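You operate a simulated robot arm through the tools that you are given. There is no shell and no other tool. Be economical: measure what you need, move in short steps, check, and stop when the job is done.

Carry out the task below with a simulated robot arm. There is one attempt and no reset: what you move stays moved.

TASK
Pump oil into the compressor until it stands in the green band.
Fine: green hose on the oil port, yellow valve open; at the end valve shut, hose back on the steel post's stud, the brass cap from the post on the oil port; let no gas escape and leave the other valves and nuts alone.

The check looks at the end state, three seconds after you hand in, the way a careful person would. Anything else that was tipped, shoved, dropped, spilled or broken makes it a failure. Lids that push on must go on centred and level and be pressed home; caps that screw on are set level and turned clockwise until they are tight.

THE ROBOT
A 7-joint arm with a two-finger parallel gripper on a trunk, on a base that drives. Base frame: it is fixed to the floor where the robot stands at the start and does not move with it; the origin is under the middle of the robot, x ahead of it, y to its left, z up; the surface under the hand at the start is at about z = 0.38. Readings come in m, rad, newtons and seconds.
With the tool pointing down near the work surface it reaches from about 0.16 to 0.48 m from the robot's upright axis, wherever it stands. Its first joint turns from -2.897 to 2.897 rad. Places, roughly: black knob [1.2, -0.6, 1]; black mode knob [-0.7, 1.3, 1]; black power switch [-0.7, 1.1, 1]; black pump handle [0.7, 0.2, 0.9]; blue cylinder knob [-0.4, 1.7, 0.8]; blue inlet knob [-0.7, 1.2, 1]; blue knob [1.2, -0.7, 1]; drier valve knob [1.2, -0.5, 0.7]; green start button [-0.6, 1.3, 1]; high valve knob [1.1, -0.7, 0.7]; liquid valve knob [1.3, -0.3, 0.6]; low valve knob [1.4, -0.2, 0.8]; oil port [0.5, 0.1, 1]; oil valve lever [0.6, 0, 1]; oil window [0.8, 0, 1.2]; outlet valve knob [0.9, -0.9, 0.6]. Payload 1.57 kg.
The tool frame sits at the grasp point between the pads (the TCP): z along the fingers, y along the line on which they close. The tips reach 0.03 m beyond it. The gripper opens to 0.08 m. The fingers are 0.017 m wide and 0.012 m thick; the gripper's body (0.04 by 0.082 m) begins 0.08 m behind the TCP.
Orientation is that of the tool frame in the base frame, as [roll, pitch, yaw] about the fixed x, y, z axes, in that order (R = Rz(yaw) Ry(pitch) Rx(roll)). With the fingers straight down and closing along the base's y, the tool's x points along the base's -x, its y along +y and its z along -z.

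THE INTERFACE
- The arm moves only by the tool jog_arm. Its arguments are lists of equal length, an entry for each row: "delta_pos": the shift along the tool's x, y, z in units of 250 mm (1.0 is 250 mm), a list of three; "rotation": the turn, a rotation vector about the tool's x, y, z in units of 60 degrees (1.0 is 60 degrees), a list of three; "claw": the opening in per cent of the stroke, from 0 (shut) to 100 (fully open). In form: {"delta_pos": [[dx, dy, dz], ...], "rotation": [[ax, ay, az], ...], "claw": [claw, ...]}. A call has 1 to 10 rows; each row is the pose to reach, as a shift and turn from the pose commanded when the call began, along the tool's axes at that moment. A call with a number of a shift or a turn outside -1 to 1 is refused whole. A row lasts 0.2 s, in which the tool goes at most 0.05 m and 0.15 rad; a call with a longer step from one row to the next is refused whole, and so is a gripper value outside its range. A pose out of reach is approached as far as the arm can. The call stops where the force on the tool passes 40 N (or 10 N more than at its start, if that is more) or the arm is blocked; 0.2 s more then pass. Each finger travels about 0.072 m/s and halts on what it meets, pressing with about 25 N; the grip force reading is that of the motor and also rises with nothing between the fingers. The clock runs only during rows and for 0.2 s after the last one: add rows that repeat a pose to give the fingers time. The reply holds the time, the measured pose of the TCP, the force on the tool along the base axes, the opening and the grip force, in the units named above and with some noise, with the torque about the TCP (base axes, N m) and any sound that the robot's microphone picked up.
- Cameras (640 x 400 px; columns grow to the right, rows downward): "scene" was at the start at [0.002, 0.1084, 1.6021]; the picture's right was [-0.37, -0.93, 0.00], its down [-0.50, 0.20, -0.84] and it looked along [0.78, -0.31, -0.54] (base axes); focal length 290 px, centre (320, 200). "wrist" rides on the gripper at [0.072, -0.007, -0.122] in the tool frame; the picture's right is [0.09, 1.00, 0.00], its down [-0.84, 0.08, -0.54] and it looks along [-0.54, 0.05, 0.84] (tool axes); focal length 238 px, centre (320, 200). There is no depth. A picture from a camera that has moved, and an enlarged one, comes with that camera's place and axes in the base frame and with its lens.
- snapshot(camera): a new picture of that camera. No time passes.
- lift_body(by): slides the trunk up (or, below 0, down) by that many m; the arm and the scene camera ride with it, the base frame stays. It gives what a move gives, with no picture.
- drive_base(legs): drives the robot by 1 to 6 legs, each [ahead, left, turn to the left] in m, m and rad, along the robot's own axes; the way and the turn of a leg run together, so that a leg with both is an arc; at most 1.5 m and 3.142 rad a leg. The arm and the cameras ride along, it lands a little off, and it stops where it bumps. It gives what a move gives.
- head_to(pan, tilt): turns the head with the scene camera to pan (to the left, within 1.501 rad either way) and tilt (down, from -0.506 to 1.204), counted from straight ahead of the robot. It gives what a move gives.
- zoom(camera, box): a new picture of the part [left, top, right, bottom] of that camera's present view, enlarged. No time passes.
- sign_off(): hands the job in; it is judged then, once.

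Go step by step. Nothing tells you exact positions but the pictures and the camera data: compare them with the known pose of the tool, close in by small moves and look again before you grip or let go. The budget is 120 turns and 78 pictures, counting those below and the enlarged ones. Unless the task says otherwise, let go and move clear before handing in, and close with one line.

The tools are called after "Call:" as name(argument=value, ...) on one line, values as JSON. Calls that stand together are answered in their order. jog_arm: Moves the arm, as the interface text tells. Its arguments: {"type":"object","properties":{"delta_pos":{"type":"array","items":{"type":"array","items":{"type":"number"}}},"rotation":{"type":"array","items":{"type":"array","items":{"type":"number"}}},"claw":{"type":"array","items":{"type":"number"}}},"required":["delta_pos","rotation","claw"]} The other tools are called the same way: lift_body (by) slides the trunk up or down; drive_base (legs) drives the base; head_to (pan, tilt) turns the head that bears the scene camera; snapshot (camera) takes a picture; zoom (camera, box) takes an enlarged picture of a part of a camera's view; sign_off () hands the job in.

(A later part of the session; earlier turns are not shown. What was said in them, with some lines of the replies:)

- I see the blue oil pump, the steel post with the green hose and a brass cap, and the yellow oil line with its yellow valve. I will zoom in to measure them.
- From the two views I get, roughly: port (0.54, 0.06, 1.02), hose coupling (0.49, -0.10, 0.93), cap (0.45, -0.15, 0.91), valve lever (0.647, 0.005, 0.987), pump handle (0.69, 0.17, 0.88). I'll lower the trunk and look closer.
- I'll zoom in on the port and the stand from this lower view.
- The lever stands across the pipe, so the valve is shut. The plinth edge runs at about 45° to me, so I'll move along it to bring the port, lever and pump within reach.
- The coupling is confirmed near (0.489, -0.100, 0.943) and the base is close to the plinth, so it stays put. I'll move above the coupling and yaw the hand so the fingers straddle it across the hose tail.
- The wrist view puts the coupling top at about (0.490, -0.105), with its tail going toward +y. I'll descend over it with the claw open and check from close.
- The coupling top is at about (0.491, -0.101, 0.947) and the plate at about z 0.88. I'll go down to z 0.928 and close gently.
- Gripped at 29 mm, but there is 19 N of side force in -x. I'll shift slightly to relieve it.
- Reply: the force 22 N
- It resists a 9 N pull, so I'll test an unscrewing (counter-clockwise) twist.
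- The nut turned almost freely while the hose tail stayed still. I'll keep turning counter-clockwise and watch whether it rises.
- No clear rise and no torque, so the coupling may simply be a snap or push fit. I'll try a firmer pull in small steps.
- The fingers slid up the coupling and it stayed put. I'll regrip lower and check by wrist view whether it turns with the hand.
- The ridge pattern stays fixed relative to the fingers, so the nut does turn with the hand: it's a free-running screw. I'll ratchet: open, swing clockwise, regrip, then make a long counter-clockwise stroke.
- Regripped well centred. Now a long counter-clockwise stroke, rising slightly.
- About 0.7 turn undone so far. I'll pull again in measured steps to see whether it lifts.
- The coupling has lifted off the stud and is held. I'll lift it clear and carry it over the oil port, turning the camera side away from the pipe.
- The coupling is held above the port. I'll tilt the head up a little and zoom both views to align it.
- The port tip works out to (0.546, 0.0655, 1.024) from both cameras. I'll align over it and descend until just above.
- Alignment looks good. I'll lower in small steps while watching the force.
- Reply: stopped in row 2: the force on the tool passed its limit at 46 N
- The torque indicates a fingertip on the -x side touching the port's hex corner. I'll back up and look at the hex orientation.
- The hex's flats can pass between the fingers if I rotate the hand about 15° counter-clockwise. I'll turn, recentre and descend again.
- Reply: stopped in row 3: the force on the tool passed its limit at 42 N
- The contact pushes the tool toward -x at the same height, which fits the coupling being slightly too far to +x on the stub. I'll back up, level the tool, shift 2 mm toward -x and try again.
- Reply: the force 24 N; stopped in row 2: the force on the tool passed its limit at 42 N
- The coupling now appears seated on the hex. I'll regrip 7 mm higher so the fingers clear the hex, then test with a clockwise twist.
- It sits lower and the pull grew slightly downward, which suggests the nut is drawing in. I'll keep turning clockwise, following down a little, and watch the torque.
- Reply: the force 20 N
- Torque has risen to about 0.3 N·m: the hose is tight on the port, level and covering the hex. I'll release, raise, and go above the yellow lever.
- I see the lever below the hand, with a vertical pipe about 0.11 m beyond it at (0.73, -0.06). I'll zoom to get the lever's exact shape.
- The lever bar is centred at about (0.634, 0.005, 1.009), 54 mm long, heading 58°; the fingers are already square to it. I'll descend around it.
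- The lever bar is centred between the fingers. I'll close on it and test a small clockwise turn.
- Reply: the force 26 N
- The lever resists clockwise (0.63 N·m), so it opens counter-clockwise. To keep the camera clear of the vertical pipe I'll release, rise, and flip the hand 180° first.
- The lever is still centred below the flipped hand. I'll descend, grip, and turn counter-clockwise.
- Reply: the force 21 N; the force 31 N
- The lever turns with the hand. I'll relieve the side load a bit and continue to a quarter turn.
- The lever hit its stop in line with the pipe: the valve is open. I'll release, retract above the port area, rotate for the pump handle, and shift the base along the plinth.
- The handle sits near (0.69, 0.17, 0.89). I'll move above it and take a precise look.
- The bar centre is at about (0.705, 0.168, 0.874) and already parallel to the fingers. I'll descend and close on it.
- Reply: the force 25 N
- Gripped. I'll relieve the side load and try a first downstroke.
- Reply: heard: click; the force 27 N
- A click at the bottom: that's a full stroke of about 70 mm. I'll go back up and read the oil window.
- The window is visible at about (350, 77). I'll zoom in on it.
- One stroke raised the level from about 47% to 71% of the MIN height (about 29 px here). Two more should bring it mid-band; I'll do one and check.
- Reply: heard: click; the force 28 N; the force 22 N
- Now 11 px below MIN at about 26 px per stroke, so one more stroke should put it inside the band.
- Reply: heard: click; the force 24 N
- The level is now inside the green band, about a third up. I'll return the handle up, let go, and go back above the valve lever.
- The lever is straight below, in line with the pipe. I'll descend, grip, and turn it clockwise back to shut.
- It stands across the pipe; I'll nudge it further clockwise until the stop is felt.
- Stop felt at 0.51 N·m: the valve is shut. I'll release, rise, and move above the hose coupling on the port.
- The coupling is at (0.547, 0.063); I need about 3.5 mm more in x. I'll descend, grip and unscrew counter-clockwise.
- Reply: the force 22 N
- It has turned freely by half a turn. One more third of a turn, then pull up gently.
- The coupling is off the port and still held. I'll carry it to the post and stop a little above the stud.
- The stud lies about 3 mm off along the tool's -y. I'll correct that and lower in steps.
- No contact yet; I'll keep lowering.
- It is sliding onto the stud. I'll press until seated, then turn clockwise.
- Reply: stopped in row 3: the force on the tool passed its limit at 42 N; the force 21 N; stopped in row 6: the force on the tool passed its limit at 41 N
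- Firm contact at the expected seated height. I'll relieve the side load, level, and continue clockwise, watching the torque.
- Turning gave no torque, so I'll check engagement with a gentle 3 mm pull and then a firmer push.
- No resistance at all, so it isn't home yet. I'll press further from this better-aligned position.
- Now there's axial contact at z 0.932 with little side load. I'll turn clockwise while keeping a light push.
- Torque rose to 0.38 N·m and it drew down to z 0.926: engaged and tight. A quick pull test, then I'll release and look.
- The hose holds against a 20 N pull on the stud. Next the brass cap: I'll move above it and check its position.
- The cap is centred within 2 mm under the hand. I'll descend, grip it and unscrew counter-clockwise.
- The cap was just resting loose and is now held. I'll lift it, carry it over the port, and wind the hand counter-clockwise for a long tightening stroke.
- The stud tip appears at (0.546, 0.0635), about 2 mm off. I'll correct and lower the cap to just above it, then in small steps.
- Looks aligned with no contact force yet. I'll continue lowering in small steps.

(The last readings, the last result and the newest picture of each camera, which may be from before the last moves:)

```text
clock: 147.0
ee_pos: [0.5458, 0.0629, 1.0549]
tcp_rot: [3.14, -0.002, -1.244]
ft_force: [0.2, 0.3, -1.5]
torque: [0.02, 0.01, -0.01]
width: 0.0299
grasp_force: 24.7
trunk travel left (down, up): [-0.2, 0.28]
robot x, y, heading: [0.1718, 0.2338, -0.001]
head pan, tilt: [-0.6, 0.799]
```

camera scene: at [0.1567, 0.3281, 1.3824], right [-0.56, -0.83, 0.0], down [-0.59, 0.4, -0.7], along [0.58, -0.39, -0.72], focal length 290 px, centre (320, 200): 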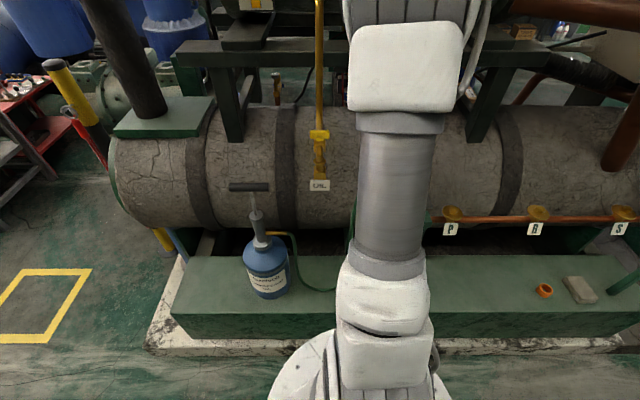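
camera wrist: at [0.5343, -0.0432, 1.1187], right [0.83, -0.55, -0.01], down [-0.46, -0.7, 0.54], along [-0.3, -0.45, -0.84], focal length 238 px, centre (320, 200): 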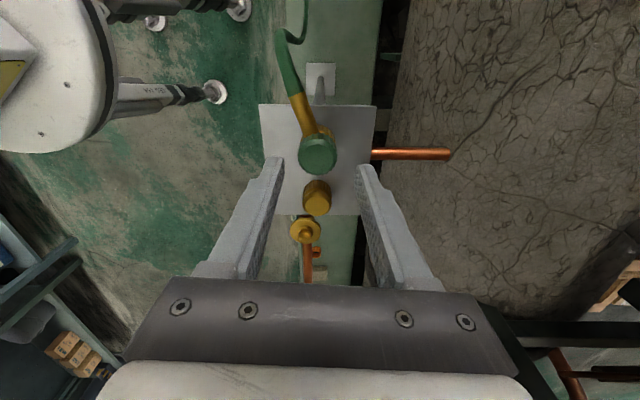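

Call:
jog_arm(delta_pos=[[0, 0, 0.006], [0, 0, 0.012], [0, 0, 0.012]], rotation=[[0, 0, 0], [0, 0, 0], [0, 0, 0]], claw=[0, 0, 0])

Call:
jog_arm(delta_pos=[[0, 0, 0.006], [0, 0, 0.012], [0, 0, 0.012]], rotation=[[0, 0, 0], [0, 0, 0], [0, 0, 0]], claw=[0, 0, 0])

Call:
jog_arm(delta_pos=[[0, 0, 0.006], [0, 0, 0.012], [0, 0, 0.012]], rotation=[[0, 0, 0], [0, 0, 0], [0, 0, 0]], claw=[0, 0, 0])

```text
clock: 147.8
ee_pos: [0.5452, 0.0642, 1.0537]
tcp_rot: [3.139, -0.003, -1.243]
ft_force: [0.2, -0.6, 2.7]
torque: [0.09, -0.08, -0.06]
width: 0.0298
grasp_force: 25.2
trunk travel left (down, up): [-0.2, 0.28]
robot x, y, heading: [0.1702, 0.2276, -0.0]
head pan, tilt: [-0.6, 0.799]
```

```text
clock: 148.6
ee_pos: [0.5463, 0.0636, 1.0504]
tcp_rot: [3.141, -0.004, -1.245]
ft_force: [0.5, 0.3, 19.4]
torque: [-0.02, -0.12, -0.11]
width: 0.0298
grasp_force: 25.0
trunk travel left (down, up): [-0.2, 0.28]
robot x, y, heading: [0.1718, 0.2338, 0.0]
head pan, tilt: [-0.6, 0.799]
```

```text
clock: 149.4
ee_pos: [0.5458, 0.0646, 1.0479]
tcp_rot: [3.14, -0.003, -1.245]
ft_force: [4.1, -1.8, 19.2]
torque: [-0.11, -0.15, 0.0]
width: 0.0298
grasp_force: 25.2
trunk travel left (down, up): [-0.2, 0.28]
robot x, y, heading: [0.172, 0.2308, -0.0]
head pan, tilt: [-0.6, 0.799]
```

Axial contact of 19 N, well centred. I'll turn clockwise, following down slightly.

Call:
jog_arm(delta_pos=[[0, 0, 0], [0, 0, 0.002], [0, 0, 0.002], [0, 0, 0.004], [0, 0, 0.004], [0, 0, 0.006], [0, 0, 0.006]], rotation=[[0, 0, 0.142], [0, 0, 0.284], [0, 0, 0.426], [0, 0, 0.568], [0, 0, 0.71], [0, 0, 0.852], [0, 0, 0.99]], claw=[0, 0, 0, 0, 0, 0, 0])

Call:
jog_arm(delta_pos=[[0, 0, 0], [0, 0, 0.002], [0, 0, 0.002], [0, 0, 0.004], [0, 0, 0.004], [0, 0, 0.004], [0, 0, 0.004]], rotation=[[0, 0, 0.142], [0, 0, 0.284], [0, 0, 0.426], [0, 0, 0.568], [0, 0, 0.71], [0, 0, 0.852], [0, 0, 0.99]], claw=[0, 0, 0, 0, 0, 0, 0])

```text
clock: 151.0
ee_pos: [0.5474, 0.0639, 1.044]
tcp_rot: [-3.14, -0.003, -2.284]
ft_force: [12.2, -0.6, 15.4]
torque: [-0.02, -0.13, 0.0]
width: 0.0294
grasp_force: 24.8
trunk travel left (down, up): [-0.2, 0.28]
robot x, y, heading: [0.1758, 0.232, 0.003]
head pan, tilt: [-0.6, 0.799]
```

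```text
clock: 152.6
ee_pos: [0.544, 0.0637, 1.0419]
tcp_rot: [-3.139, -0.006, 2.96]
ft_force: [0.5, -12.4, -3.3]
torque: [-0.22, -0.05, 0.28]
width: 0.0305
grasp_force: 25.1
trunk travel left (down, up): [-0.2, 0.28]
robot x, y, heading: [0.1707, 0.2322, 0.004]
head pan, tilt: [-0.6, 0.799]
```

Drawn down to z 1.042 and torque is at 0.28 N·m. I'll turn a bit more to be sure it is tight.

Call:
jog_arm(delta_pos=[[0, 0, 0], [0, 0, 0.002], [0, 0, 0.002], [0, 0, 0.002], [0, 0, 0.002], [0, 0, 0.002], [0, 0, 0.002]], rotation=[[0, 0, 0.142], [0, 0, 0.284], [0, 0, 0.426], [0, 0, 0.568], [0, 0, 0.71], [0, 0, 0.852], [0, 0, 0.99]], claw=[0, 0, 0, 0, 0, 0, 0])

Call:
zoom(camera="wrist", box=[240, 80, 400, 220])

```text
clock: 154.2
ee_pos: [0.5458, 0.063, 1.043]
tcp_rot: [-3.139, 0.0, 1.926]
ft_force: [-8.1, -9.9, 0.1]
torque: [0.22, -0.19, 0.3]
width: 0.0299
grasp_force: 25.0
trunk travel left (down, up): [-0.2, 0.28]
robot x, y, heading: [0.1738, 0.2356, -0.0]
head pan, tilt: [-0.6, 0.799]
```

```text
2.86 times, centred on (320, 150) of wrist
camera zoom: at [0.5147, 0.1282, 1.1658], right [0.9, 0.43, 0.0], down [0.36, -0.76, 0.54], along [0.23, -0.49, -0.84], focal length 681 px, centre (320, 343)
```

zoom: 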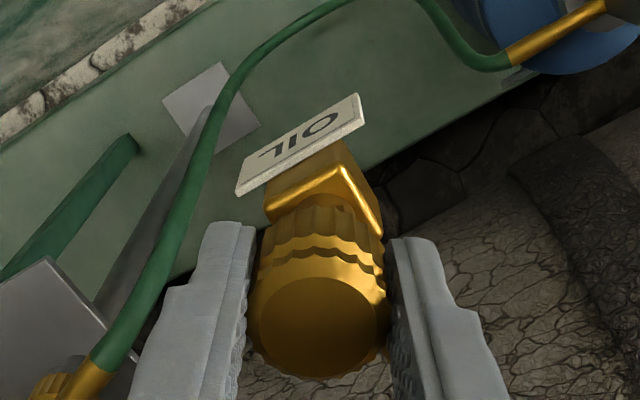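

The cap is tight at a steady 0.30 N·m. I'll release, move up clear, and check everything.

Call:
jog_arm(delta_pos=[[0, 0, 0], [0, 0, 0], [0, 0, 0], [0, 0, -0.16], [0, 0, -0.32], [0, 0, -0.48], [0, 0, -0.6]], rotation=[[0, 0, 0], [0, 0, 0], [0, 0, 0], [0, 0, 0], [0, 0, 0], [0, 0, 0], [0, 0, 0]], claw=[70, 70, 70, 70, 70, 70, 70])

Call:
head_to(pan=-0.45, tilt=0.6)

Call:
snapshot(camera="scene")

Call:
snapshot(camera="wrist")

```text
clock: 155.8
ee_pos: [0.548, 0.0639, 1.1935]
tcp_rot: [-3.14, -0.001, 1.927]
ft_force: [0.7, 0.2, -0.4]
torque: [0.01, 0.05, 0.0]
width: 0.0559
grasp_force: 0.0
trunk travel left (down, up): [-0.2, 0.28]
robot x, y, heading: [0.1725, 0.2321, -0.0]
head pan, tilt: [-0.6, 0.799]
```

```text
clock: 156.5
ee_pos: [0.5474, 0.0635, 1.1939]
tcp_rot: [-3.139, 0.0, 1.928]
ft_force: [0.2, 0.3, 0.2]
torque: [-0.02, -0.02, 0.0]
width: 0.056
grasp_force: 0.1
trunk travel left (down, up): [-0.2, 0.28]
robot x, y, heading: [0.1718, 0.2342, 0.007]
head pan, tilt: [-0.45, 0.6]
```

```text
7 pictures are left
camera scene: at [0.1696, 0.3352, 1.3991], right [-0.43, -0.9, 0.0], down [-0.51, 0.25, -0.82], along [0.74, -0.36, -0.57], focal length 290 px, centre (320, 200)
```

scene: 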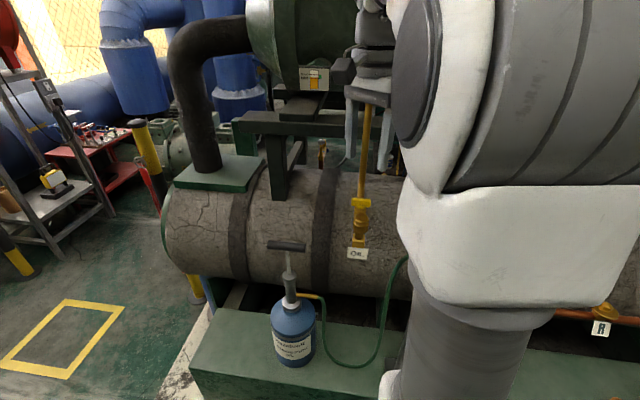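

```text
6 pictures are left
camera wrist: at [0.5171, 0.1286, 1.3159], right [0.9, 0.43, 0.0], down [0.37, -0.76, 0.54], along [0.23, -0.49, -0.84], focal length 238 px, centre (320, 200)
```

wrist: 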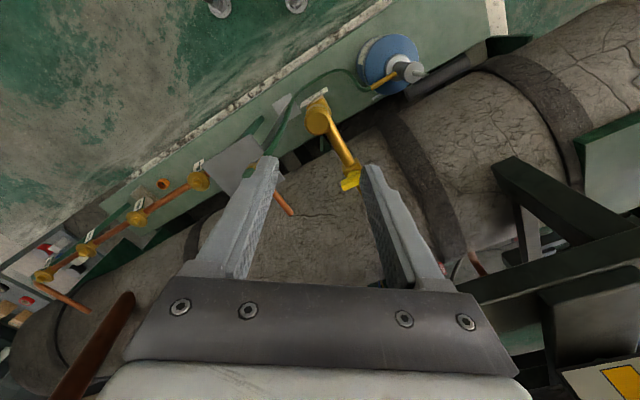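

Call:
zoom(camera="scene", box=[330, 180, 400, 260])

Call:
zoom(camera="scene", box=[290, 60, 340, 95])

Call:
zoom(camera="wrist", box=[200, 80, 360, 200])

```text
5.00 times, centred on (365, 220) of scene
camera zoom: at [0.1696, 0.3352, 1.3991], right [-0.43, -0.9, 0.0], down [-0.51, 0.25, -0.82], along [0.74, -0.36, -0.57], focal length 1452 px, centre (95, 100)
```

zoom: 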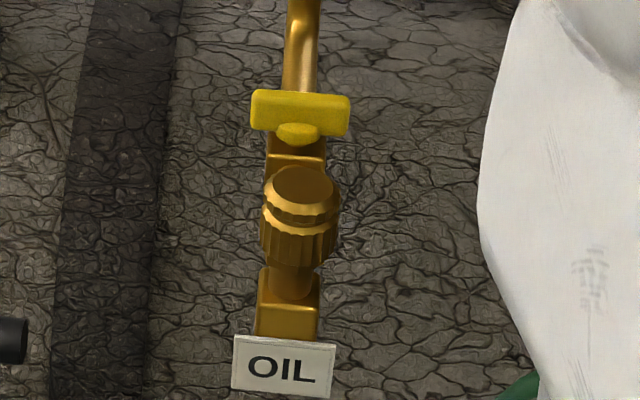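

```text
11.43 times, centred on (315, 78) of scene
camera zoom: at [0.1696, 0.3352, 1.3991], right [-0.43, -0.9, 0.0], down [-0.51, 0.25, -0.82], along [0.74, -0.36, -0.57], focal length 3318 px, centre (377, 1600)
```

zoom: 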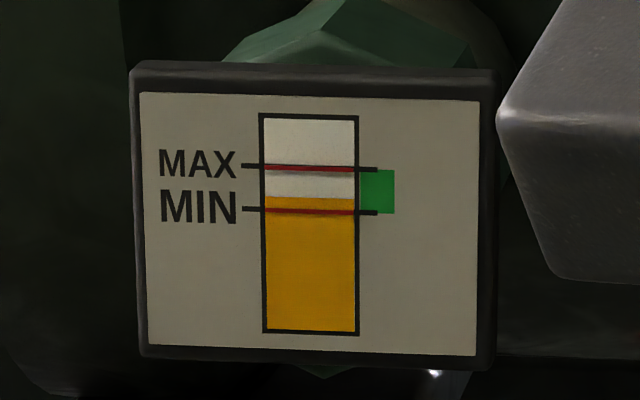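

```text
3.33 times, centred on (280, 140) of wrist
camera zoom: at [0.5171, 0.1286, 1.3159], right [0.9, 0.43, 0.0], down [0.37, -0.76, 0.54], along [0.23, -0.49, -0.84], focal length 794 px, centre (453, 400)
```

zoom: 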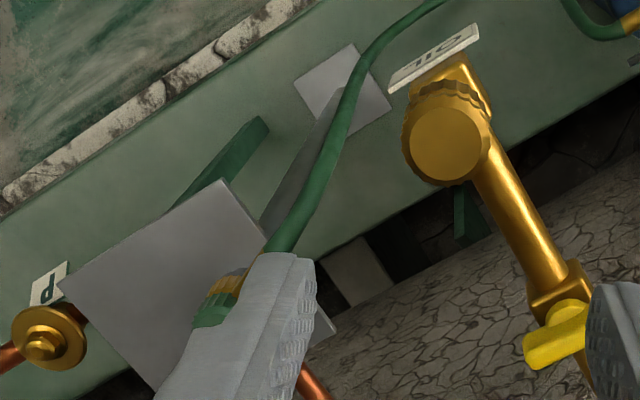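

The pictures show the cap level and tight on the port, the lever across the pipe, the oil inside the green band, and the hose back on the stud with the hand clear. Handing in now.

Call:
sign_off()

```text
The job is handed in.
```

The job is handed in: the oil stands inside the green band (about a third of the way up from MIN), the valve is shut, the green hose is tight on the post's stud, and the brass cap is tight on the oil port.
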